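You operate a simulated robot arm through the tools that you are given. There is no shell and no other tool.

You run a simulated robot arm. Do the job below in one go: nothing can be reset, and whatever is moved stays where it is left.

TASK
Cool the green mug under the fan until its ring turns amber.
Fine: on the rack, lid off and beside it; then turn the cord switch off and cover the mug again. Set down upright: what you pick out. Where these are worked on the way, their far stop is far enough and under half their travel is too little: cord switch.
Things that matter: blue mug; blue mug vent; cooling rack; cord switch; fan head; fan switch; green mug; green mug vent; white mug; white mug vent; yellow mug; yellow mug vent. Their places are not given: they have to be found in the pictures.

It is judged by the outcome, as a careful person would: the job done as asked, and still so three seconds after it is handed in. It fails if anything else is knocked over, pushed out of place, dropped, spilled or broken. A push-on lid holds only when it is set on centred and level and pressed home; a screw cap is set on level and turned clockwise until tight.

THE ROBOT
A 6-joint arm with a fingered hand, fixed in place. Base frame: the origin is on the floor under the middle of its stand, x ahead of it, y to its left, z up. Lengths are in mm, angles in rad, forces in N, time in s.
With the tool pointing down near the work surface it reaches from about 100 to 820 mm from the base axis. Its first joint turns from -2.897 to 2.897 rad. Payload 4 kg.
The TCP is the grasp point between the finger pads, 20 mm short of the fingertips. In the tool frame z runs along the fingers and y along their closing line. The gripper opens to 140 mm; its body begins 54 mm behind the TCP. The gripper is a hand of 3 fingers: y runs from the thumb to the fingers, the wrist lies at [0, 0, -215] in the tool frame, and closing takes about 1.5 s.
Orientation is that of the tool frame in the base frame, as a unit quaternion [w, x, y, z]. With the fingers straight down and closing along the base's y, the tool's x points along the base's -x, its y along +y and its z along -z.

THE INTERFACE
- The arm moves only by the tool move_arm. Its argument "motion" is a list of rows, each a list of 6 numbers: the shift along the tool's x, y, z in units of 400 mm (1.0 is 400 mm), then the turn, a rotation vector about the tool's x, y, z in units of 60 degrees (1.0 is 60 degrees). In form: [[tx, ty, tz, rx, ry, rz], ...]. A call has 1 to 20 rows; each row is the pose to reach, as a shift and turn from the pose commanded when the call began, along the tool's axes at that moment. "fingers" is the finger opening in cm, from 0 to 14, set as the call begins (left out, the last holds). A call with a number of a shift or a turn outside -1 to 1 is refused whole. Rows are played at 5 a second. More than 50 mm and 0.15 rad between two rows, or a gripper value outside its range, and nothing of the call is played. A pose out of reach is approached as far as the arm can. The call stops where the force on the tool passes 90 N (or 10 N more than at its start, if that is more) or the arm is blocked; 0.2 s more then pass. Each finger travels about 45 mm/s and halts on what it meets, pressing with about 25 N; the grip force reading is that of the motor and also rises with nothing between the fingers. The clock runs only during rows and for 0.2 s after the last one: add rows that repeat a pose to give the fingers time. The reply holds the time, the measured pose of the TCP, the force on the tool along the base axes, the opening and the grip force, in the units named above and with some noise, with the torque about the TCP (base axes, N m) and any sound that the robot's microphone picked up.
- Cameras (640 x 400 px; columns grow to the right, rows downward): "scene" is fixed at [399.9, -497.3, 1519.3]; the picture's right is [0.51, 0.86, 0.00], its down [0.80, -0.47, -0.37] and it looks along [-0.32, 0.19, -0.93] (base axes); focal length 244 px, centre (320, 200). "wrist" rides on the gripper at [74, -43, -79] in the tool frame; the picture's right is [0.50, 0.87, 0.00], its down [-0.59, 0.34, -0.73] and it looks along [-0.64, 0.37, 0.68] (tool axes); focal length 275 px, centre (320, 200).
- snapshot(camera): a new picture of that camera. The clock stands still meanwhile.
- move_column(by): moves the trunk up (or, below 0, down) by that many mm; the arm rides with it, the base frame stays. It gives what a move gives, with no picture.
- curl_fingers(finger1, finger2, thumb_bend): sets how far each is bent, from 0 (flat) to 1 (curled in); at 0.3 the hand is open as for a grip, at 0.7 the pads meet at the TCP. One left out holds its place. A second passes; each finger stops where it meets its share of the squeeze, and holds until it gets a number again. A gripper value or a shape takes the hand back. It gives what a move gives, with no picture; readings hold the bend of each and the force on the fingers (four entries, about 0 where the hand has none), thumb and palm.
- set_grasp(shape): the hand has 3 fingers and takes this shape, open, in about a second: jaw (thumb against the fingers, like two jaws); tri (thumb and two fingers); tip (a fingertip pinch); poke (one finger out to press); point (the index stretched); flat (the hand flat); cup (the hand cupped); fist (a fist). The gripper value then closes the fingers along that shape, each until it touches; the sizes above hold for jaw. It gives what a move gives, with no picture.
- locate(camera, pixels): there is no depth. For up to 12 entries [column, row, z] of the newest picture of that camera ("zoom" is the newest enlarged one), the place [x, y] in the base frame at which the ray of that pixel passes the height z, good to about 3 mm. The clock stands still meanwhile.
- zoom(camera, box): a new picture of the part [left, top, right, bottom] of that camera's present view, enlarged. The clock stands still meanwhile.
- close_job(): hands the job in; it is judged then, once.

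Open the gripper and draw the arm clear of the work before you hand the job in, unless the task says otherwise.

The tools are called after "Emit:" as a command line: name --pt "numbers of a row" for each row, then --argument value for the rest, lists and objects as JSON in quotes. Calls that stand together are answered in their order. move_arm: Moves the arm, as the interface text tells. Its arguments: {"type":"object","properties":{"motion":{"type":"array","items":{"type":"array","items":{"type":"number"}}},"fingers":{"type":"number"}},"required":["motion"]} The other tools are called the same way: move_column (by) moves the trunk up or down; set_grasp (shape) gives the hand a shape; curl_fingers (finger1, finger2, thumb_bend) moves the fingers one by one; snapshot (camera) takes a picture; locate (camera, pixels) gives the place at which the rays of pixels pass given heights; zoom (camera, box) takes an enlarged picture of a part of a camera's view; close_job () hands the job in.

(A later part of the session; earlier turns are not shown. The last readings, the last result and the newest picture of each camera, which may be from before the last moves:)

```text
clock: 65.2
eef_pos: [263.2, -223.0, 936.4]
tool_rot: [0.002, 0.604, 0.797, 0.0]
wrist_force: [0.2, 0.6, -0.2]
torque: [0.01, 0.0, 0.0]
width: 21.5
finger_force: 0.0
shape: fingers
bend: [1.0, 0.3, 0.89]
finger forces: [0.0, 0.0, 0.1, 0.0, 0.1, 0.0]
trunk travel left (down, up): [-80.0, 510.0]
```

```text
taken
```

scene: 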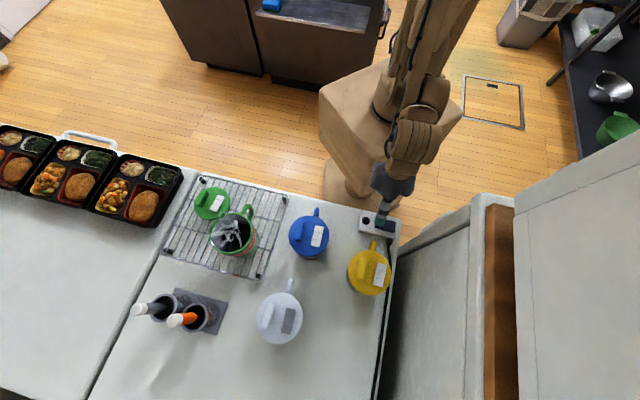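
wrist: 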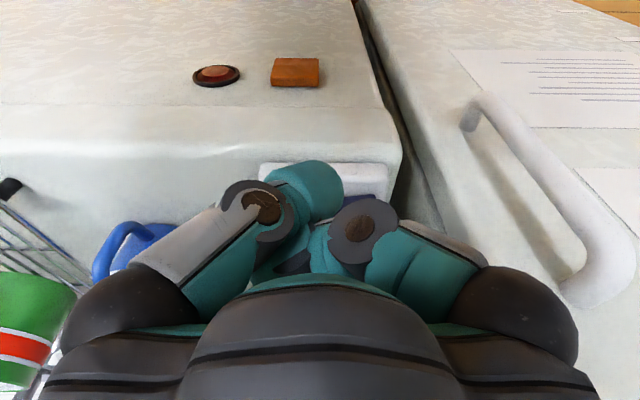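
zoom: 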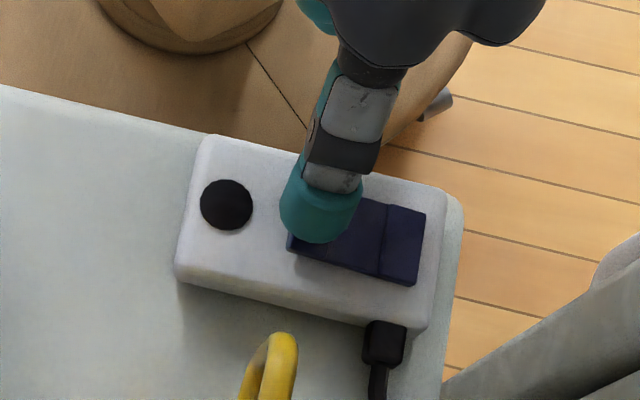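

The tip is now about 3 mm above the left wing with room to press. I press down in small steps, shifting 3 mm more toward the wing's middle.

Emit:
move_arm --pt "-0.0065 0.0036 0.0 0 0 0" --pt "-0.0065 0.0036 0.004 0 0 0" --pt "-0.0065 0.0036 0.008 0 0 0" --pt "-0.0065 0.0036 0.008 0 0 0"

Emit:
move_arm --pt "0 0 0.004 0 0 0" --pt "0 0 0.0075 0 0 0" --pt "0 0 0.0075 0 0 0"

```text
clock: 66.2
eef_pos: [266.3, -225.7, 933.8]
tool_rot: [0.002, 0.604, 0.797, 0.0]
wrist_force: [-0.1, -0.3, 0.4]
torque: [-0.02, -0.04, -0.03]
width: 21.8
finger_force: 0.3
shape: fingers
bend: [1.0, 0.3, 0.89]
finger forces: [0.0, 0.1, 0.1, 0.0, 0.0, 0.1]
trunk travel left (down, up): [-80.0, 510.0]
```

```text
clock: 67.0
eef_pos: [266.3, -225.6, 931.0]
tool_rot: [0.001, 0.604, 0.797, 0.0]
wrist_force: [0.1, 0.7, 0.9]
torque: [-0.04, -0.01, -0.05]
width: 21.4
finger_force: 0.5
shape: fingers
bend: [1.0, 0.3, 0.89]
finger forces: [0.0, 0.6, 0.1, 0.0, 0.1, 0.1]
trunk travel left (down, up): [-80.0, 510.0]
```

Finger 2 reads 0.6 N: contact is just beginning at TCP 931. I press further.

Emit:
move_arm --pt "0 0 0.003 0 0 0" --pt "0 0 0.006 0 0 0" --pt "0 0 0.006 0 0 0"

Emit:
move_arm --pt "0 0 0.003 0 0 0" --pt "0 0 0.006 0 0 0" --pt "0 0 0.006 0 0 0"

Emit:
zoom --camera "scene" --box '[340, 190, 420, 250]'

```text
clock: 67.8
eef_pos: [266.0, -225.4, 927.5]
tool_rot: [0.001, 0.605, 0.796, 0.0]
wrist_force: [-0.1, -0.3, 0.0]
torque: [-0.01, -0.02, 0.01]
width: 21.6
finger_force: 0.1
shape: fingers
bend: [1.0, 0.3, 0.89]
finger forces: [0.0, 0.0, 0.0, 0.0, 0.0, 0.0]
trunk travel left (down, up): [-80.0, 510.0]
```

```text
clock: 68.6
eef_pos: [265.7, -226.2, 926.5]
tool_rot: [0.001, 0.604, 0.797, 0.0]
wrist_force: [-0.9, 0.6, 3.1]
torque: [-0.21, -0.17, -0.01]
width: 21.7
finger_force: 2.2
shape: fingers
bend: [1.0, 0.29, 0.89]
finger forces: [0.1, 3.5, 0.1, 0.0, 0.1, 0.0]
trunk travel left (down, up): [-80.0, 510.0]
```

```text
6.67 times, centred on (380, 220) of scene
```

zoom: 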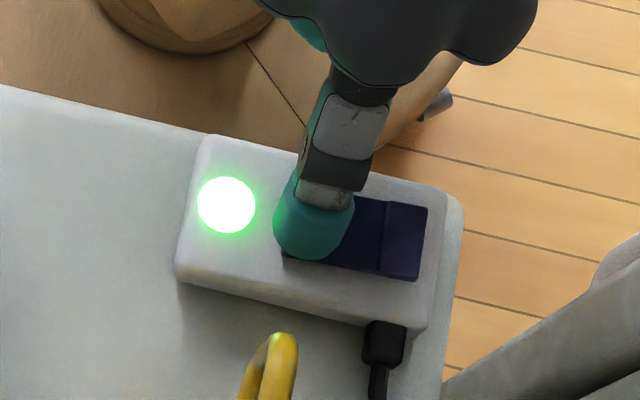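

The lamp lit green: the fan is on, with the rocker at its stop. I press a touch more to seat it, then lift off and move the tip to hover over the right wing, ready to switch off.

Emit:
move_arm --pt "0 0 0.002 0 0 0" --pt "0 0 0.003 0 0 0" --pt "0 0 -0.01 0 0 0" --pt "0 0 -0.04 0 0 0" --pt "0 0 -0.06 0 0 0"

Emit:
zoom --camera "scene" --box '[180, 180, 290, 260]'

Emit:
zoom --camera "scene" --box '[340, 190, 420, 250]'

```text
clock: 69.8
eef_pos: [264.9, -224.8, 949.2]
tool_rot: [0.002, 0.604, 0.797, 0.001]
wrist_force: [-0.5, 0.6, 0.0]
torque: [0.0, 0.02, -0.05]
width: 21.8
finger_force: 0.1
shape: fingers
bend: [1.0, 0.3, 0.89]
finger forces: [0.0, 0.0, 0.0, 0.1, 0.0, 0.0]
trunk travel left (down, up): [-80.0, 510.0]
```

```text
5.00 times, centred on (235, 220) of scene
```

zoom: 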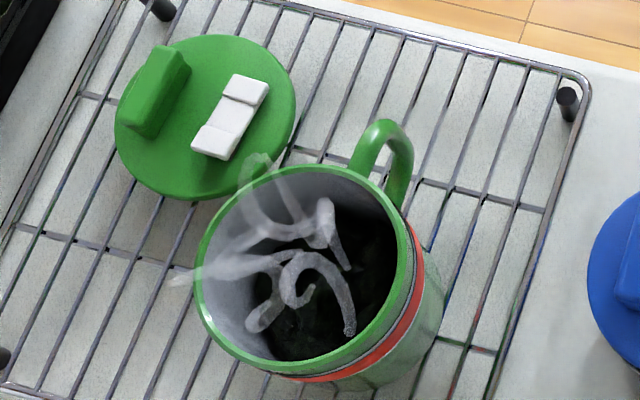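

```text
6.67 times, centred on (380, 220) of scene
```

zoom: 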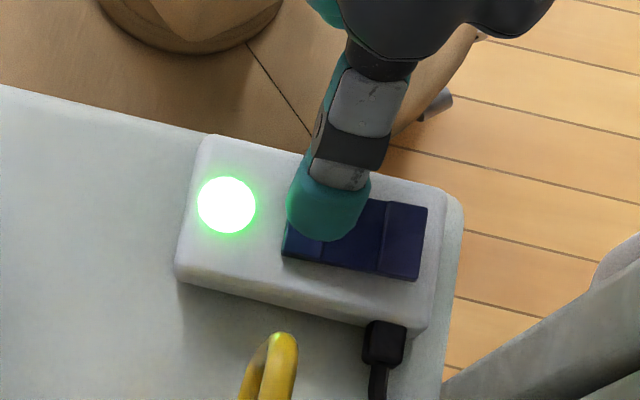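

Lamp stays green after lifting. I shift 31 mm along the box so the tip hovers over the right wing and check the ring.

Emit:
move_arm --pt "0.0193 0.0335 0 0 0 0" --pt "0.0386 0.0671 0 0 0 0" --pt "0.0386 0.0671 0 0 0 0"

Emit:
zoom --camera "scene" --box '[340, 190, 420, 250]'

Emit:
zoom --camera "scene" --box '[180, 180, 290, 260]'

```text
clock: 70.6
eef_pos: [288.3, -203.6, 948.9]
tool_rot: [0.001, 0.605, 0.796, 0.001]
wrist_force: [-0.5, -0.3, -0.9]
torque: [-0.08, -0.01, 0.03]
width: 21.6
finger_force: 0.0
shape: fingers
bend: [1.0, 0.3, 0.89]
finger forces: [0.0, 0.0, 0.0, 0.1, 0.0, 0.0]
trunk travel left (down, up): [-80.0, 510.0]
```

```text
6.67 times, centred on (380, 220) of scene
```

zoom: 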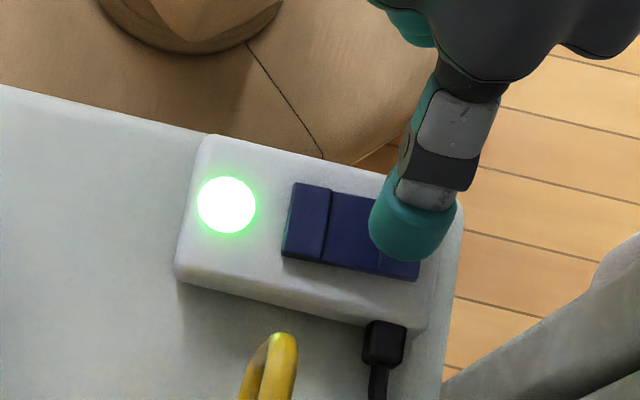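

```text
5.00 times, centred on (235, 220) of scene
```

zoom: 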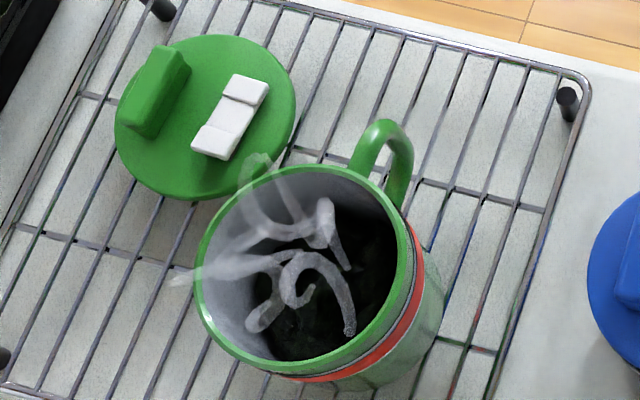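

The tip hovers right over the right wing. I wait 2 seconds and look at the ring.

Emit:
move_arm --pt "0 0 0 0 0 0" --pt "0 0 0 0 0 0" --pt "0 0 0 0 0 0" --pt "0 0 0 0 0 0" --pt "0 0 0 0 0 0" --pt "0 0 0 0 0 0" --pt "0 0 0 0 0 0" --pt "0 0 0 0 0 0" --pt "0 0 0 0 0 0" --pt "0 0 0 0 0 0"

Emit:
zoom --camera "scene" --box '[180, 180, 290, 260]'

```text
clock: 72.8
eef_pos: [287.3, -203.3, 950.2]
tool_rot: [0.001, 0.605, 0.796, 0.001]
wrist_force: [-0.4, 0.5, -0.3]
torque: [0.0, 0.01, -0.02]
width: 21.5
finger_force: 0.0
shape: fingers
bend: [1.0, 0.3, 0.89]
finger forces: [0.1, 0.0, 0.0, 0.0, 0.0, 0.1]
trunk travel left (down, up): [-80.0, 510.0]
```

```text
5.00 times, centred on (235, 220) of scene
```

zoom: 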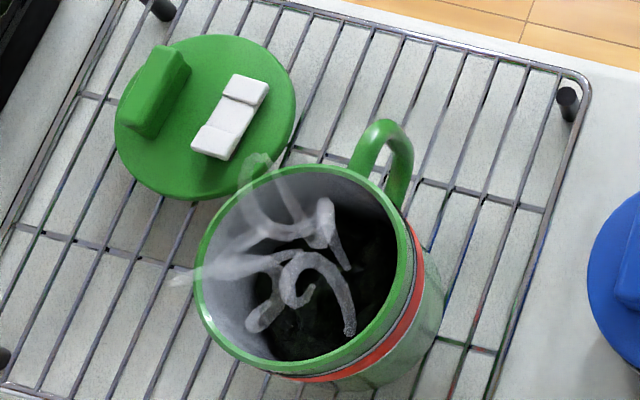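

The ring at (400,340) of the enlargement is still red. I keep waiting, 4 seconds, then check again.

Emit:
move_arm --pt "0 0 0 0 0 0" --pt "0 0 0 0 0 0" --pt "0 0 0 0 0 0" --pt "0 0 0 0 0 0" --pt "0 0 0 0 0 0" --pt "0 0 0 0 0 0" --pt "0 0 0 0 0 0" --pt "0 0 0 0 0 0" --pt "0 0 0 0 0 0" --pt "0 0 0 0 0 0" --pt "0 0 0 0 0 0" --pt "0 0 0 0 0 0" --pt "0 0 0 0 0 0" --pt "0 0 0 0 0 0" --pt "0 0 0 0 0 0" --pt "0 0 0 0 0 0" --pt "0 0 0 0 0 0" --pt "0 0 0 0 0 0" --pt "0 0 0 0 0 0"

Emit:
zoom --camera "scene" --box '[180, 180, 290, 260]'

```text
clock: 76.8
eef_pos: [286.9, -202.9, 949.5]
tool_rot: [0.001, 0.605, 0.796, 0.0]
wrist_force: [0.2, 0.2, -0.3]
torque: [0.07, 0.0, 0.02]
width: 21.6
finger_force: 0.1
shape: fingers
bend: [1.0, 0.3, 0.89]
finger forces: [0.0, 0.1, 0.0, 0.0, 0.0, 0.0]
trunk travel left (down, up): [-80.0, 510.0]
```

```text
5.00 times, centred on (235, 220) of scene
```

zoom: 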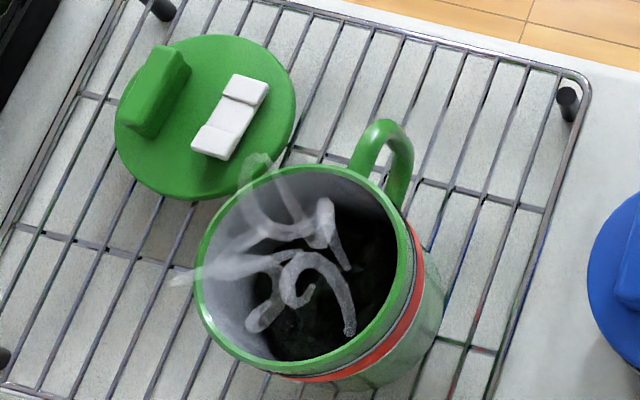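

Still red after about 9 s of fan. I wait another 4 s and look again.

Emit:
move_arm --pt "0 0 0 0 0 0" --pt "0 0 0 0 0 0" --pt "0 0 0 0 0 0" --pt "0 0 0 0 0 0" --pt "0 0 0 0 0 0" --pt "0 0 0 0 0 0" --pt "0 0 0 0 0 0" --pt "0 0 0 0 0 0" --pt "0 0 0 0 0 0" --pt "0 0 0 0 0 0" --pt "0 0 0 0 0 0" --pt "0 0 0 0 0 0" --pt "0 0 0 0 0 0" --pt "0 0 0 0 0 0" --pt "0 0 0 0 0 0" --pt "0 0 0 0 0 0" --pt "0 0 0 0 0 0" --pt "0 0 0 0 0 0" --pt "0 0 0 0 0 0"

Emit:
zoom --camera "scene" --box '[180, 180, 290, 260]'

```text
clock: 80.8
eef_pos: [287.0, -203.4, 947.8]
tool_rot: [0.001, 0.605, 0.796, 0.001]
wrist_force: [-0.3, -0.3, 0.5]
torque: [0.0, 0.0, 0.0]
width: 21.7
finger_force: 0.0
shape: fingers
bend: [1.0, 0.3, 0.89]
finger forces: [0.0, 0.0, 0.0, 0.0, 0.0, 0.0]
trunk travel left (down, up): [-80.0, 510.0]
```

```text
5.00 times, centred on (235, 220) of scene
```

zoom: 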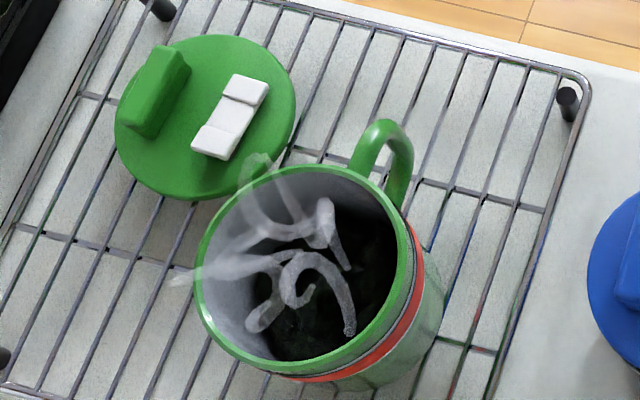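

Still red at 13 s. I continue waiting in 4 s intervals.

Emit:
move_arm --pt "0 0 0 0 0 0" --pt "0 0 0 0 0 0" --pt "0 0 0 0 0 0" --pt "0 0 0 0 0 0" --pt "0 0 0 0 0 0" --pt "0 0 0 0 0 0" --pt "0 0 0 0 0 0" --pt "0 0 0 0 0 0" --pt "0 0 0 0 0 0" --pt "0 0 0 0 0 0" --pt "0 0 0 0 0 0" --pt "0 0 0 0 0 0" --pt "0 0 0 0 0 0" --pt "0 0 0 0 0 0" --pt "0 0 0 0 0 0" --pt "0 0 0 0 0 0" --pt "0 0 0 0 0 0" --pt "0 0 0 0 0 0" --pt "0 0 0 0 0 0"

Emit:
zoom --camera "scene" --box '[180, 180, 290, 260]'

```text
clock: 84.8
eef_pos: [287.3, -203.7, 949.5]
tool_rot: [0.001, 0.605, 0.796, 0.0]
wrist_force: [1.1, -0.4, -0.2]
torque: [0.02, 0.01, -0.01]
width: 21.5
finger_force: 0.0
shape: fingers
bend: [1.0, 0.3, 0.89]
finger forces: [0.0, 0.1, 0.0, 0.0, 0.0, 0.1]
trunk travel left (down, up): [-80.0, 510.0]
```

```text
5.00 times, centred on (235, 220) of scene
```

zoom: 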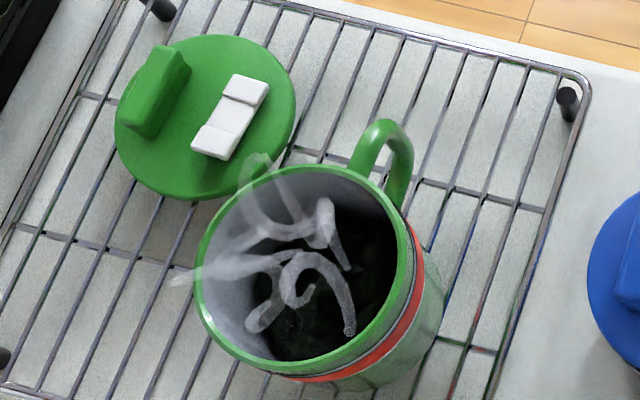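

Still red at 17 s. I wait another 4 s twice, checking each time.

Emit:
move_arm --pt "0 0 0 0 0 0" --pt "0 0 0 0 0 0" --pt "0 0 0 0 0 0" --pt "0 0 0 0 0 0" --pt "0 0 0 0 0 0" --pt "0 0 0 0 0 0" --pt "0 0 0 0 0 0" --pt "0 0 0 0 0 0" --pt "0 0 0 0 0 0" --pt "0 0 0 0 0 0" --pt "0 0 0 0 0 0" --pt "0 0 0 0 0 0" --pt "0 0 0 0 0 0" --pt "0 0 0 0 0 0" --pt "0 0 0 0 0 0" --pt "0 0 0 0 0 0" --pt "0 0 0 0 0 0" --pt "0 0 0 0 0 0" --pt "0 0 0 0 0 0"

Emit:
zoom --camera "scene" --box '[180, 180, 290, 260]'

Emit:
snapshot --camera "wrist"

```text
clock: 88.8
eef_pos: [287.5, -203.7, 949.2]
tool_rot: [0.001, 0.604, 0.797, 0.0]
wrist_force: [0.4, -0.2, -0.1]
torque: [-0.02, -0.01, -0.01]
width: 21.8
finger_force: 0.1
shape: fingers
bend: [1.0, 0.3, 0.89]
finger forces: [0.0, 0.0, 0.1, 0.0, 0.0, 0.1]
trunk travel left (down, up): [-80.0, 510.0]
```

```text
5.00 times, centred on (235, 220) of scene
```

zoom: 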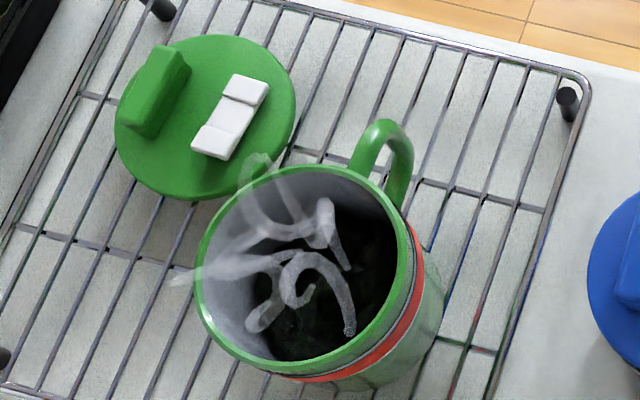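

```text
taken
```

wrist: 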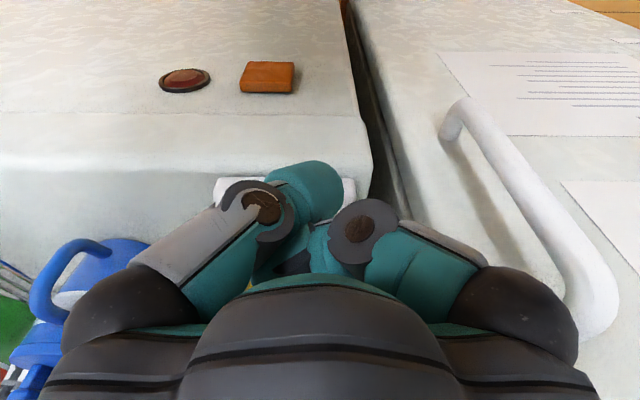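

Still red at 21 s. While waiting I use the time to look up at the fan head to verify it runs and where it points: first I rise and move back toward the earlier viewing spot.

Emit:
move_arm --pt "0 0 -0.1 0 0 0" --pt "-0.06 -0.05 -0.17 0 0 0" --pt "-0.14 -0.115 -0.24 0 0 0" --pt "-0.22 -0.18 -0.3 0 0 0" --pt "-0.3 -0.245 -0.36 0 0 0" --pt "-0.37 -0.3 -0.41 0 0 0" --pt "-0.416 -0.342 -0.4275 0 0 0"

Emit:
zoom --camera "scene" --box '[180, 180, 290, 260]'

Emit:
snapshot --camera "wrist"

```text
clock: 90.4
eef_pos: [197.8, -400.9, 1120.3]
tool_rot: [0.001, 0.605, 0.796, 0.001]
wrist_force: [-0.6, 0.2, 0.5]
torque: [0.0, 0.02, 0.02]
width: 21.8
finger_force: 0.0
shape: fingers
bend: [1.0, 0.3, 0.9]
finger forces: [0.0, 0.0, 0.0, 0.1, 0.0, 0.1]
trunk travel left (down, up): [-80.0, 510.0]
```

```text
5.00 times, centred on (235, 220) of scene
```

zoom: 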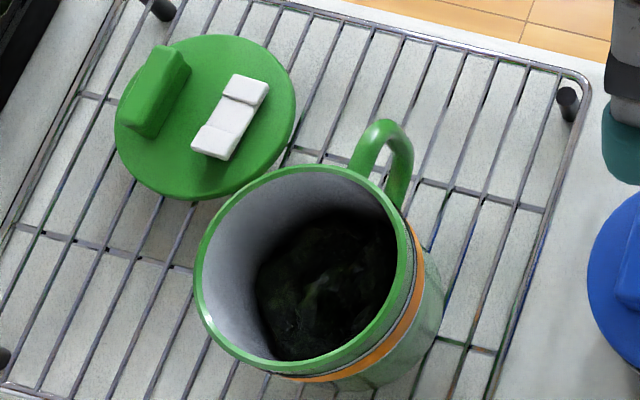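

```text
taken
```

wrist: 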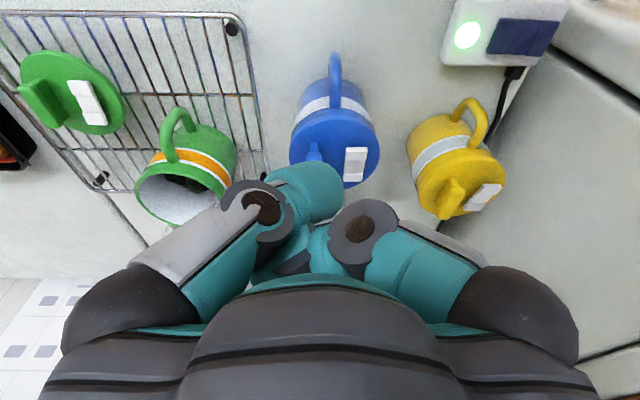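

The ring has turned amber (wrist view (200,165)). I return at once along the same path to the switch and come down just above the right wing.

Emit:
move_arm --pt "0.06 0.05 0.03 0 0 0" --pt "0.14 0.115 0.07 0 0 0" --pt "0.22 0.18 0.12 0 0 0" --pt "0.3 0.245 0.17 0 0 0" --pt "0.37 0.3 0.23 0 0 0" --pt "0.41 0.335 0.31 0 0 0" --pt "0.416 0.342 0.39 0 0 0" --pt "0.416 0.342 0.44 0 0 0" --pt "0.416 0.342 0.46 0 0 0"

Emit:
zoom --camera "scene" --box '[340, 190, 420, 250]'

Emit:
zoom --camera "scene" --box '[180, 180, 290, 260]'

```text
clock: 92.4
eef_pos: [287.5, -204.3, 936.7]
tool_rot: [0.001, 0.605, 0.797, 0.0]
wrist_force: [0.8, -0.5, -0.3]
torque: [0.0, 0.0, 0.02]
width: 21.6
finger_force: 0.0
shape: fingers
bend: [1.0, 0.3, 0.9]
finger forces: [0.1, 0.0, 0.0, 0.0, 0.1, 0.1]
trunk travel left (down, up): [-80.0, 510.0]
```

```text
6.67 times, centred on (380, 220) of scene
```

zoom: 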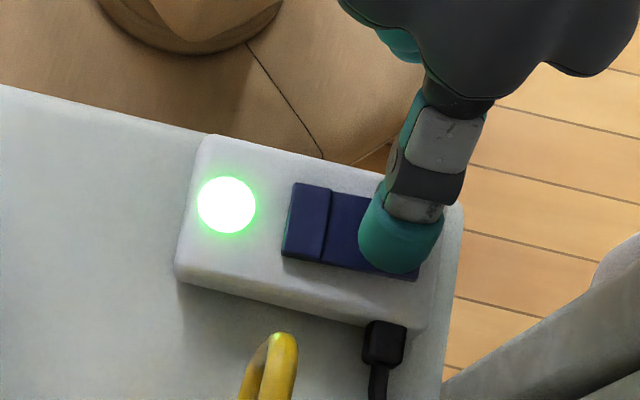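

```text
5.00 times, centred on (235, 220) of scene
```

zoom: 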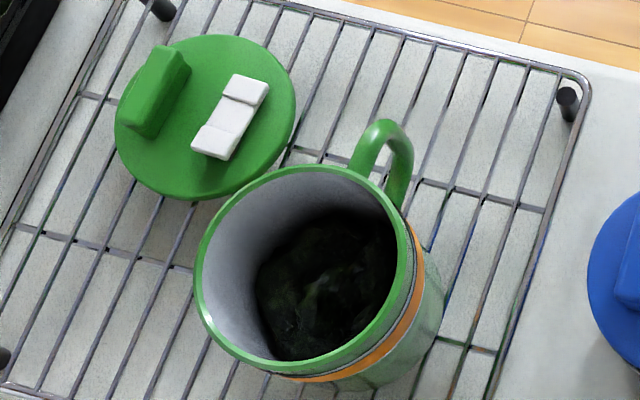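

The tip is squarely over the right wing and the ring is amber. I press down to the stop.

Emit:
move_arm --pt "0 0 0.008 0 0 0" --pt "0 0 0.014 0 0 0" --pt "0 0 0.019 0 0 0" --pt "0 0 0.024 0 0 0" --pt "0 0 0.027 0 0 0"

Emit:
zoom --camera "scene" --box '[340, 190, 420, 250]'

```text
clock: 93.6
eef_pos: [287.6, -202.4, 925.5]
tool_rot: [0.001, 0.605, 0.796, 0.0]
wrist_force: [-1.5, 1.3, 7.9]
torque: [-0.42, -0.39, 0.0]
width: 21.9
finger_force: 3.9
shape: fingers
bend: [1.0, 0.29, 0.9]
finger forces: [0.0, 7.0, 0.0, 0.1, 0.0, 0.0]
trunk travel left (down, up): [-80.0, 510.0]
```

```text
6.67 times, centred on (380, 220) of scene
```

zoom: 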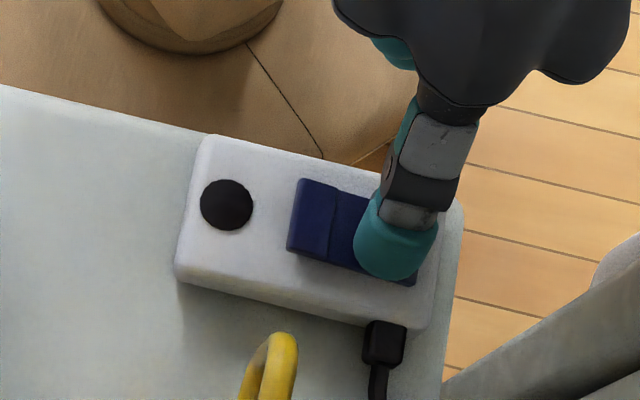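

The lamp is dark again and the press reads about 8 N at the stop: the switch is off. I lift off straight up.

Emit:
move_arm --pt "0 0 -0.02 0 0 0" --pt "0 0 -0.08 0 0 0" --pt "0 0 -0.16 0 0 0" --pt "0 0 -0.25 0 0 0" --pt "0 0 -0.34 0 0 0" --pt "0 0 -0.42 0 0 0"

Emit:
zoom --camera "scene" --box '[340, 190, 420, 250]'

Emit:
zoom --camera "scene" --box '[180, 180, 290, 260]'

```text
clock: 95.0
eef_pos: [286.7, -203.6, 1094.9]
tool_rot: [0.002, 0.605, 0.797, 0.0]
wrist_force: [-0.4, 0.4, -1.0]
torque: [0.0, -0.01, -0.01]
width: 22.2
finger_force: 0.1
shape: fingers
bend: [1.0, 0.3, 0.9]
finger forces: [0.0, 0.0, 0.1, 0.0, 0.0, 0.1]
trunk travel left (down, up): [-80.0, 510.0]
```

```text
6.67 times, centred on (380, 220) of scene
```

zoom: 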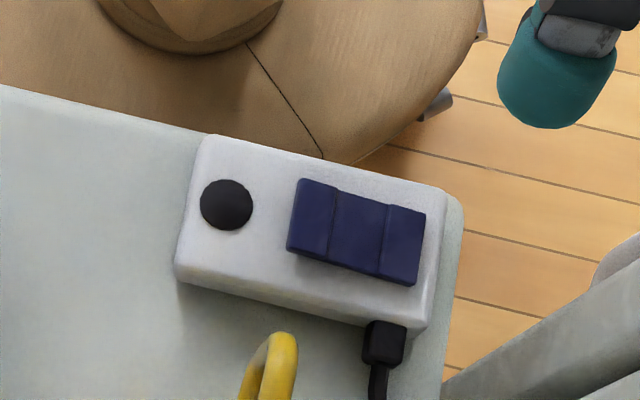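

```text
5.00 times, centred on (235, 220) of scene
```

zoom: 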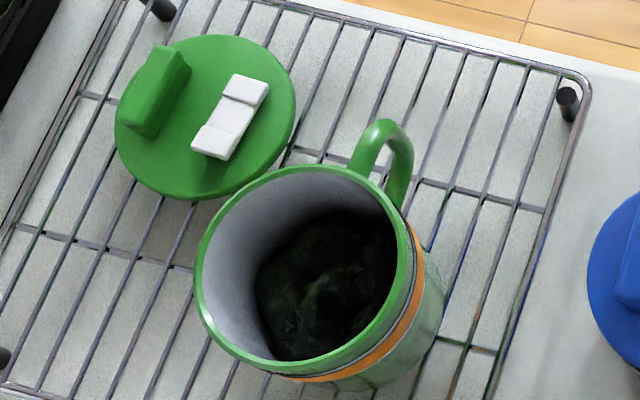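

Switch confirmed off and the ring stays amber. I open the hand back to the jaw shape and locate the lid and the mug's rim centres.

Emit:
set_grasp --shape "jaw"

Emit:
snapshot --camera "scene"

Emit:
locate --camera "scene" --pixels '[[212, 203.4, 915], [212, 203.4, 925], [231.9, 234.2, 990], [231.9, 234.2, 1000], [193.8, 203.4, 918], [230.2, 203.4, 918], [212, 186.8, 918], [212, 220, 918], [209.8, 234, 998], [254, 234, 998], [231.9, 213, 998], [231.9, 255.4, 998]]'

```text
clock: 95.9
eef_pos: [287.1, -204.4, 1092.9]
tool_rot: [0.001, 0.605, 0.797, 0.001]
wrist_force: [0.5, -0.2, 0.2]
torque: [0.04, 0.0, 0.0]
width: 140.0
finger_force: 0.1
shape: jaw
bend: [0.3, 0.3, 0.3]
finger forces: [0.1, 0.1, 0.0, 0.0, 0.0, 0.0]
trunk travel left (down, up): [-80.0, 510.0]
```

```text
taken
```

scene: 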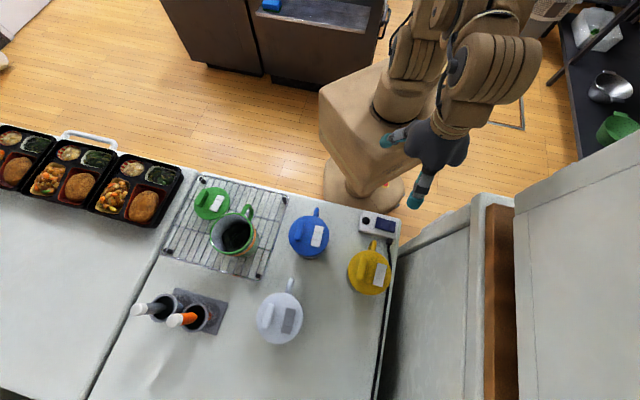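

```text
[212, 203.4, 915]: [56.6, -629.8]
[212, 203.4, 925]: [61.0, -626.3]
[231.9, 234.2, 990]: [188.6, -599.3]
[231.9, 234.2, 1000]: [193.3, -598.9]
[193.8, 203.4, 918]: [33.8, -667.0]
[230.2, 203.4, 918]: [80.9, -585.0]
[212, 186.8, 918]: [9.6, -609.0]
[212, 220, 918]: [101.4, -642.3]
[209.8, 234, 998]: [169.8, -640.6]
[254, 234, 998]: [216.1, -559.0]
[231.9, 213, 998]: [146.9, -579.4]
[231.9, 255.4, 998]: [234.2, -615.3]
```

Lid centre ≈(58,-628) and mug rim centre ≈(191.5,-598), matching where I worked before. I move above the lid at z≈1060, turning to the earlier yaw and setting the opening to 11.5 cm.

Emit:
move_arm --pt "-0.04 -0.039 0.0 0 0 0.02" --pt "-0.12 -0.116 0.005 0 0 0.045" --pt "-0.2 -0.194 0.01 0 0 0.07" --pt "-0.28 -0.271 0.02 0 0 0.095" --pt "-0.36 -0.349 0.03 0 0 0.12" --pt "-0.44 -0.426 0.04 0 0 0.145" --pt "-0.52 -0.504 0.05 0 0 0.17" --pt "-0.6 -0.581 0.06 0 0 0.195" --pt "-0.68 -0.659 0.07 0 0 0.22" --pt "-0.76 -0.736 0.08 0 0 0.245" --pt "-0.82 -0.795 0.084 0 0 0.259" --pt "-0.855 -0.828 0.084 0 0 0.259" --pt "-0.864 -0.837 0.084 0 0 0.259" --pt "-0.864 -0.837 0.084 0 0 0.259" --fingers 11.5

Emit:
snapshot --camera "wrist"

Emit:
zoom --camera "scene" --box '[130, 160, 310, 290]'

```text
clock: 98.9
eef_pos: [56.6, -626.9, 1060.3]
tool_rot: [0.001, 0.707, 0.707, -0.001]
wrist_force: [-0.3, -0.1, 0.3]
torque: [0.02, 0.0, -0.02]
width: 115.1
finger_force: 0.1
shape: jaw
bend: [0.24, 0.24, 0.23]
finger forces: [0.1, 0.1, 0.0, 0.1, 0.0, 0.0]
trunk travel left (down, up): [-80.0, 510.0]
```

```text
taken
```

wrist: 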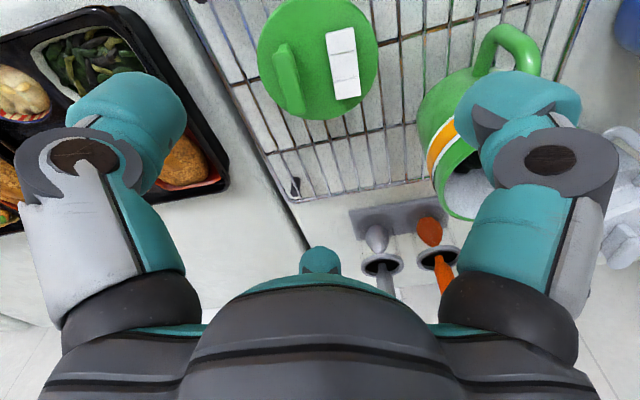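

```text
3.08 times, centred on (220, 225) of scene
```

zoom: 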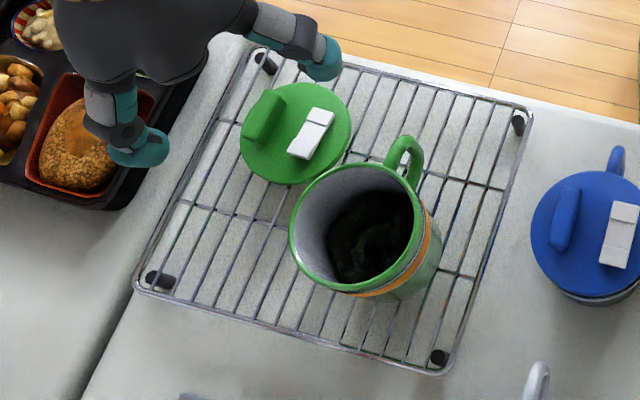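

I measure the lid's height and centre from this view (extremes at about (258,55), (379,52), bottom edge (320,120)).

Emit:
zoom --camera "wrist" --box '[240, 0, 400, 130]'

Emit:
locate --camera "wrist" --pixels '[[258, 55, 915], [379, 52, 915], [258, 55, 925], [379, 52, 925], [312, 120, 915], [312, 120, 925], [326, 32, 930], [361, 95, 930], [275, 48, 940], [305, 118, 940]]'

```text
3.08 times, centred on (320, 65) of wrist
```

zoom: 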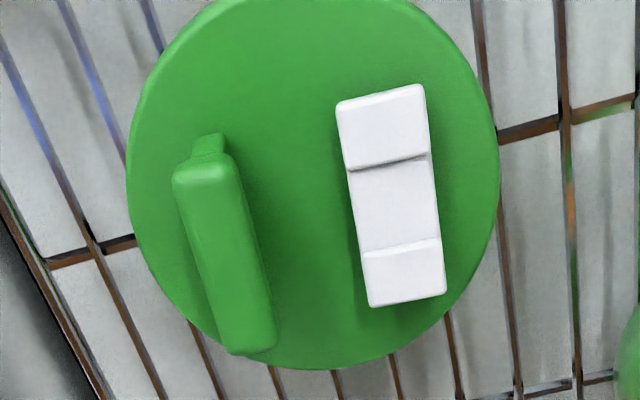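

```text
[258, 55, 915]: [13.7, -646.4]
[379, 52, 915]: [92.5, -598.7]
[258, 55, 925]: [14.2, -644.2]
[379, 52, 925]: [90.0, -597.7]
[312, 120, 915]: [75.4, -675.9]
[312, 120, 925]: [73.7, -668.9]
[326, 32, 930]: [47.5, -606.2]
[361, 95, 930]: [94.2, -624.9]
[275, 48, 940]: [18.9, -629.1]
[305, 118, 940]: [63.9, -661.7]
```

The lid rim lies at about z 909–919 and is centred under the hand within a couple of mm. I lower the open hand around it to TCP ≈934.

Emit:
move_arm --pt "0 0 0.05 0 0 0" --pt "0 0 0.12 0 0 0" --pt "0 0 0.19 0 0 0" --pt "0 0 0.25 0 0 0" --pt "0 0 0.29 0 0 0" --pt "0 0 0.308 0 0 0" --pt "0 0 0.316 0 0 0" --pt "0 0 0.316 0 0 0"

Emit:
snapshot --camera "wrist"

Emit:
zoom --camera "scene" --box '[150, 160, 270, 250]'

```text
clock: 100.7
eef_pos: [57.9, -627.1, 933.7]
tool_rot: [0.001, 0.706, 0.708, 0.0]
wrist_force: [0.1, -0.1, -0.3]
torque: [-0.02, -0.02, 0.0]
width: 115.5
finger_force: 0.1
shape: jaw
bend: [0.24, 0.24, 0.23]
finger forces: [0.0, 0.0, 0.0, 0.0, 0.0, 0.0]
trunk travel left (down, up): [-80.0, 510.0]
```

```text
taken
```

wrist: 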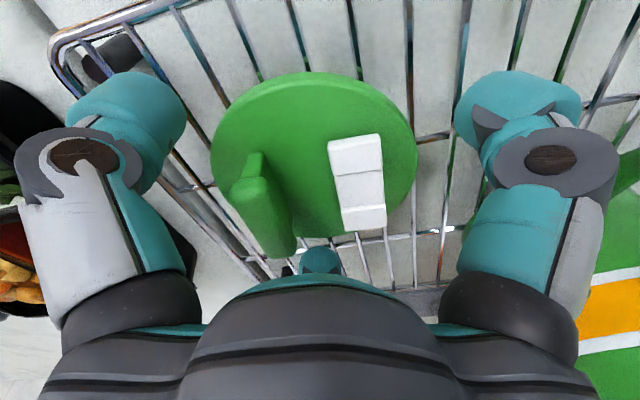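

```text
4.44 times, centred on (210, 205) of scene
```

zoom: 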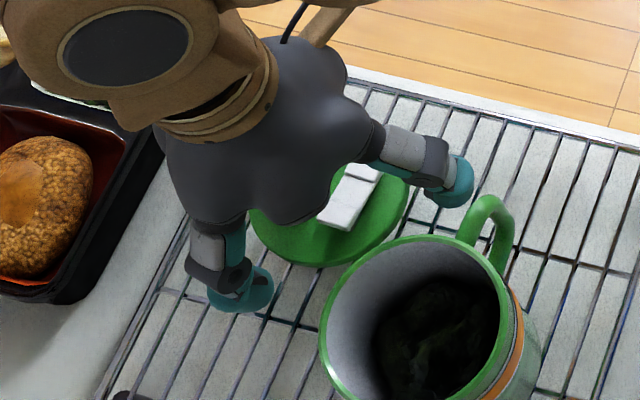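

No contact at 933.7. I go 2 mm lower to bring the tips just above the wires, then close on the rim.

Emit:
move_arm --pt "0 0 0.0025 0 0 0" --pt "0 0 0.005 0 0 0" --pt "0 0 0.005 0 0 0"

Emit:
move_arm --pt "0 0 0 0 0 0" --pt "0 0 0 0 0 0" --pt "0 0 0 0 0 0" --pt "0 0 0 0 0 0" --pt "0 0 0 0 0 0" --pt "0 0 0 0 0 0" --pt "0 0 0 0 0 0" --fingers 8.2

Emit:
snapshot --camera "wrist"

```text
clock: 101.5
eef_pos: [58.3, -628.0, 932.4]
tool_rot: [0.001, 0.706, 0.708, 0.0]
wrist_force: [-1.4, -0.1, 0.3]
torque: [0.01, 0.02, -0.01]
width: 115.3
finger_force: 0.1
shape: jaw
bend: [0.24, 0.24, 0.23]
finger forces: [0.1, 0.0, 0.1, 0.0, 0.0, 0.0]
trunk travel left (down, up): [-80.0, 510.0]
```

```text
clock: 103.1
eef_pos: [58.6, -627.7, 931.4]
tool_rot: [0.002, 0.706, 0.708, 0.001]
wrist_force: [-0.4, 0.5, 0.3]
torque: [0.01, 0.0, -0.01]
width: 84.6
finger_force: 25.3
shape: jaw
bend: [0.31, 0.3, 0.28]
finger forces: [22.1, 22.5, 0.0, 0.0, 22.9, 0.0]
trunk travel left (down, up): [-80.0, 510.0]
```

```text
taken
```

wrist: 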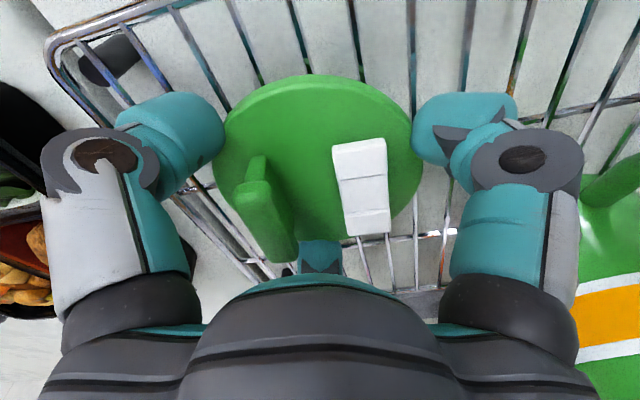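

All three fingers hold the rim at 22 N, width 84.6. I lift 12 mm slowly to see whether the lid follows.

Emit:
move_arm --pt "0 0 -0.0075 0 0 0" --pt "0 0 -0.015 0 0 0" --pt "0 0 -0.0225 0 0 0" --pt "0 0 -0.03 0 0 0" --pt "0 0 -0.03 0 0 0"

Emit:
snapshot --camera "wrist"

Emit:
zoom --camera "scene" --box '[150, 160, 270, 250]'

```text
clock: 104.3
eef_pos: [57.3, -626.0, 944.3]
tool_rot: [0.002, 0.706, 0.708, 0.0]
wrist_force: [0.1, 0.0, -0.6]
torque: [-0.01, 0.01, 0.02]
width: 84.8
finger_force: 25.0
shape: jaw
bend: [0.31, 0.3, 0.28]
finger forces: [22.3, 22.5, 0.0, 0.1, 22.9, 0.0]
trunk travel left (down, up): [-80.0, 510.0]
```

```text
taken
```

wrist: 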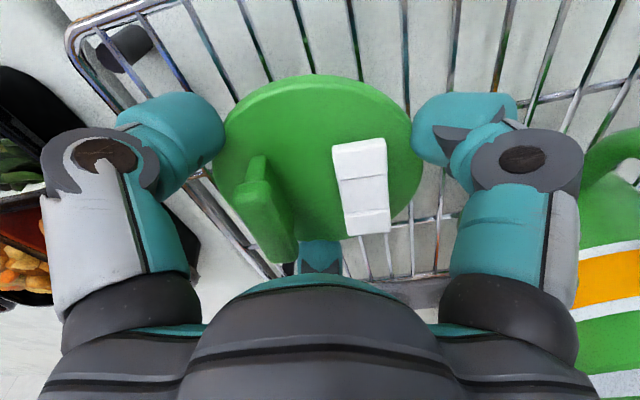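

```text
4.44 times, centred on (210, 205) of scene
```

zoom: 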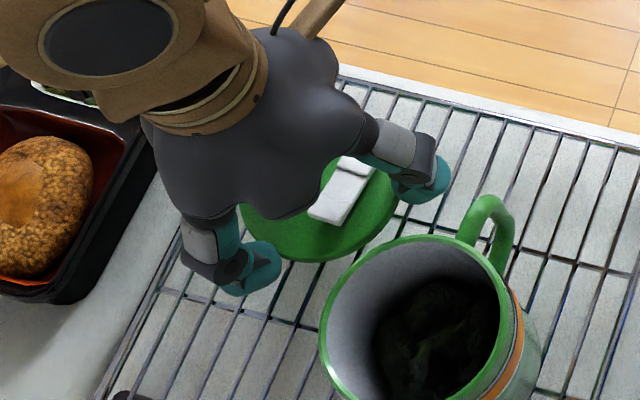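

The lid comes along, held level, with its rim slightly below the fingertips. I raise it and carry it over the mug at (191.4,-597).

Emit:
move_arm --pt "0 0 -0.05 0 0 0" --pt "0 0 -0.13 0 0 0" --pt "0 0 -0.22 0 0 0" --pt "0 0 -0.31 0 0 0" --pt "0 0 -0.378 0 0 0" --pt "0.006 0.027 -0.378 0 0 0" --pt "0.02 0.09 -0.378 0 0 0" --pt "0.037 0.165 -0.378 0 0 0" --pt "0.054 0.24 -0.378 0 0 0" --pt "0.068 0.3 -0.378 0 0 0" --pt "0.0745 0.33 -0.378 0 0 0" --pt "0.0755 0.335 -0.378 0 0 0" --pt "0.0755 0.335 -0.378 0 0 0"

Emit:
snapshot --camera "wrist"

Emit:
zoom --camera "scene" --box '[150, 160, 310, 280]'

```text
clock: 107.1
eef_pos: [192.8, -597.0, 1095.5]
tool_rot: [0.002, 0.706, 0.708, 0.0]
wrist_force: [0.0, 0.1, 0.0]
torque: [0.04, 0.01, -0.01]
width: 84.7
finger_force: 25.7
shape: jaw
bend: [0.31, 0.3, 0.28]
finger forces: [22.2, 22.5, 0.0, 0.1, 23.1, 0.0]
trunk travel left (down, up): [-80.0, 510.0]
```

```text
taken
```

wrist: 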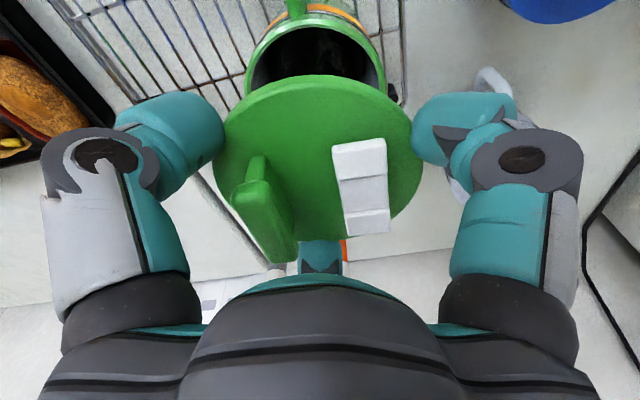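

```text
3.33 times, centred on (230, 220) of scene
```

zoom: 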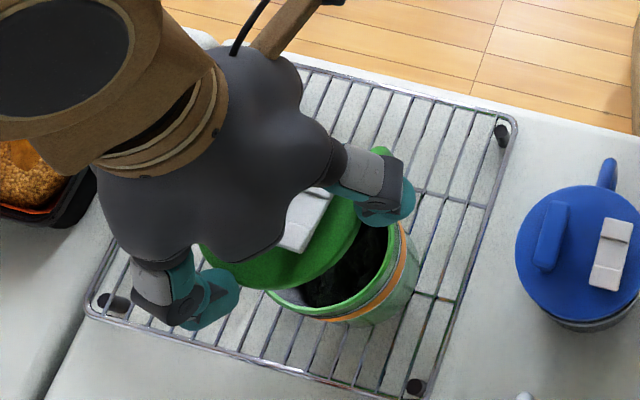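

The lid is right above the open mug. I enlarge the wrist view to compare the centre lines of lid and mug rim for fine alignment.

Emit:
zoom --camera "wrist" --box '[200, 0, 440, 150]'

Emit:
zoom --camera "wrist" --box '[210, 120, 430, 270]'

```text
2.67 times, centred on (320, 75) of wrist
```

zoom: 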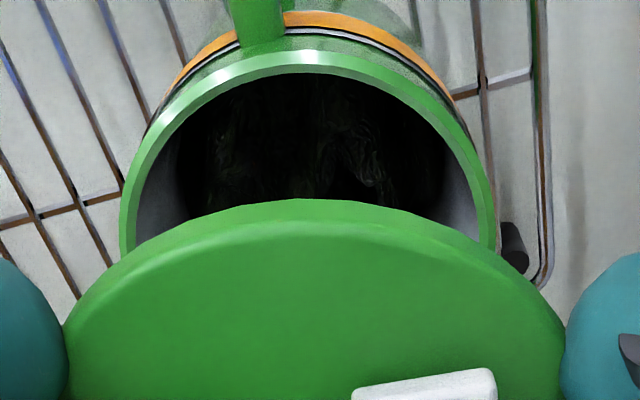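

```text
2.67 times, centred on (320, 195) of wrist
```

zoom: 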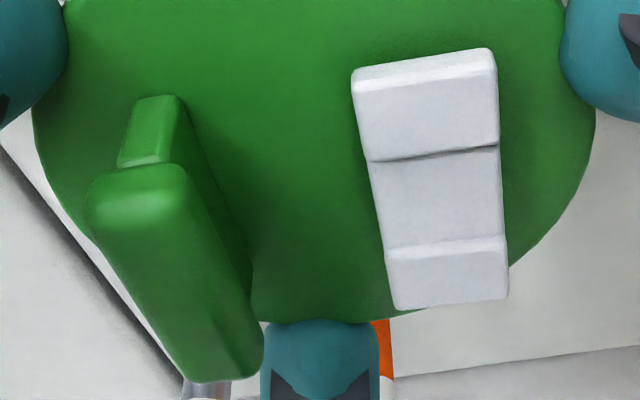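

Measuring edges in the two enlargements, the lid now sits about 3 mm further toward +y in the hand than when it came off. I shift the hand 3.3 mm toward −y and lower to TCP ≈1037, still above the rim, to check alignment at close range.

Emit:
move_arm --pt "-0.00825 0 0.02 0 0 0" --pt "-0.00825 0 0.06 0 0 0" --pt "-0.00825 0 0.1 0 0 0" --pt "-0.00825 0 0.13 0 0 0" --pt "-0.00825 0 0.146 0 0 0" --pt "-0.00825 0 0.146 0 0 0"

Emit:
zoom --camera "scene" --box '[195, 195, 275, 265]'

Emit:
zoom --camera "wrist" --box '[190, 0, 450, 150]'

Emit:
snapshot --camera "wrist"

```text
clock: 108.5
eef_pos: [191.7, -600.3, 1037.4]
tool_rot: [0.001, 0.706, 0.708, 0.0]
wrist_force: [-0.6, 0.1, -0.1]
torque: [0.03, 0.03, 0.0]
width: 84.8
finger_force: 25.0
shape: jaw
bend: [0.31, 0.3, 0.28]
finger forces: [22.1, 22.4, 0.1, 0.0, 23.0, 0.1]
trunk travel left (down, up): [-80.0, 510.0]
```

```text
5.71 times, centred on (235, 230) of scene
```

zoom: 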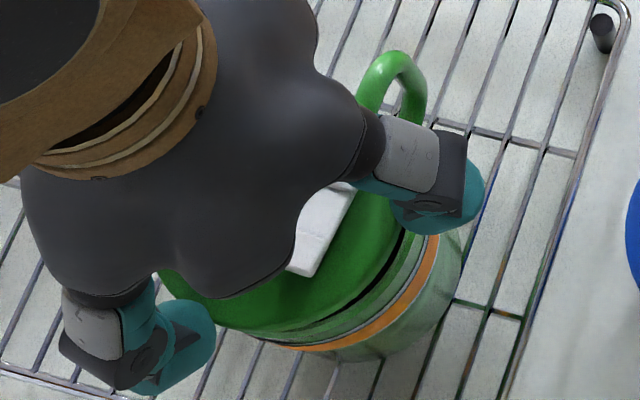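

```text
2.46 times, centred on (320, 75) of wrist
```

zoom: 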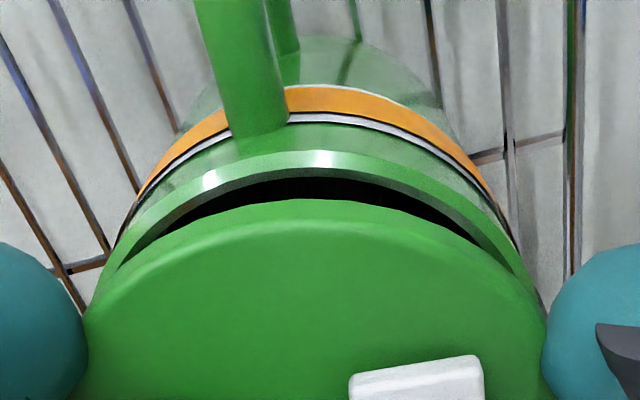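

```text
taken
```

wrist: 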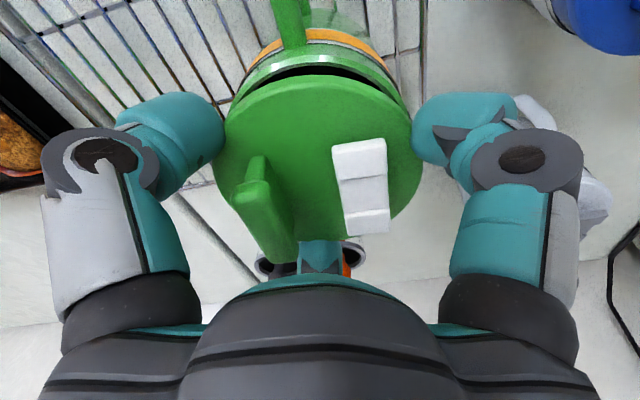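

The lid is a few millimetres above the rim, roughly concentric. I enlarge the visible lower-right edge in the scene view to compare lid and rim outlines precisely.

Emit:
zoom --camera "scene" --box '[218, 222, 266, 258]'

Emit:
zoom --camera "wrist" --box '[200, 130, 440, 270]'

```text
11.11 times, centred on (242, 240) of scene
```

zoom: 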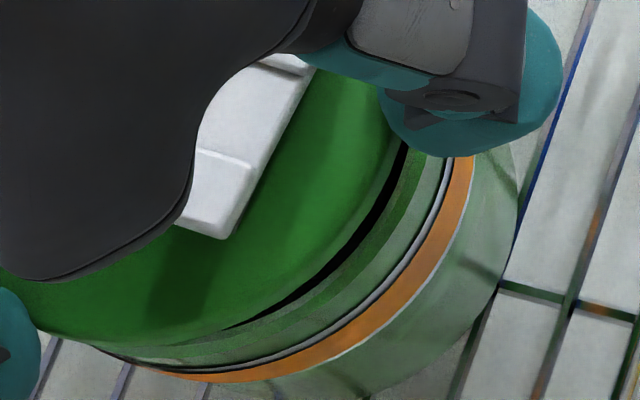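

```text
2.67 times, centred on (320, 200) of wrist
```

zoom: 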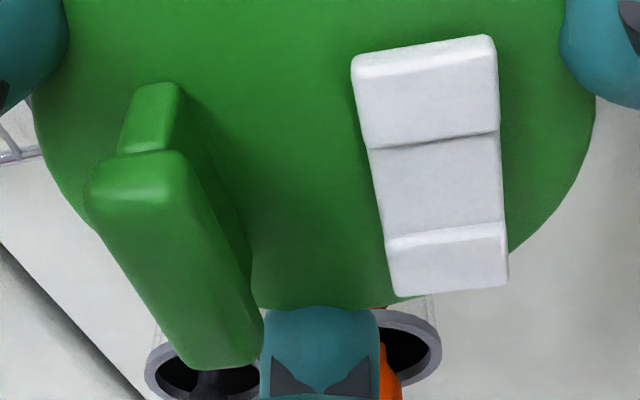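

I locate points on the lid's lower edge and on the rim's inner edge to fit both centres.

Emit:
locate --camera "scene" --pixels '[[248.84, 235.95, 1018], [244.88, 242.88, 1018], [240.2, 247.65, 1018], [233.9, 251.25, 1018], [249.9, 236.4, 999], [246.1, 243.6, 999], [241.3, 248.3, 999], [253.9, 237, 995], [249, 246, 995], [243, 251, 995], [236, 254, 995]]'

Emit:
zoom --camera "scene" --box '[234, 230, 258, 254]'

```text
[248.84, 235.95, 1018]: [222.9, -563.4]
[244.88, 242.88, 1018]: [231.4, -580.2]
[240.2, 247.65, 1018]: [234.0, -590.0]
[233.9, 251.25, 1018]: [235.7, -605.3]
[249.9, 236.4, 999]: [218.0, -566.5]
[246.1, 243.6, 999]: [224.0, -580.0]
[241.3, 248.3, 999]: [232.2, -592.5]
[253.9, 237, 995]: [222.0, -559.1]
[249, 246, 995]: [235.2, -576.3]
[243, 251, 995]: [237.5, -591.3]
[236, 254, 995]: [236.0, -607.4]
```

```text
16.00 times, centred on (246, 242) of scene
```

zoom: 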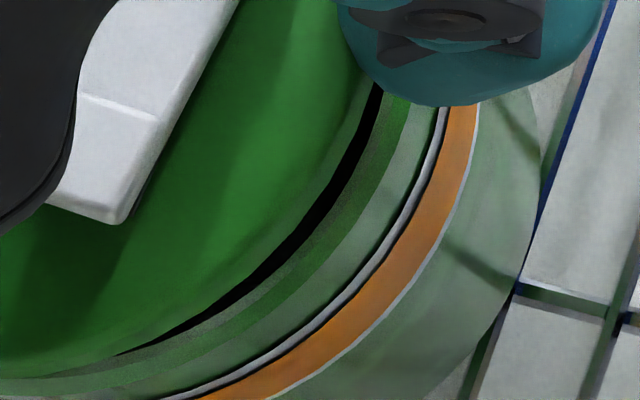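

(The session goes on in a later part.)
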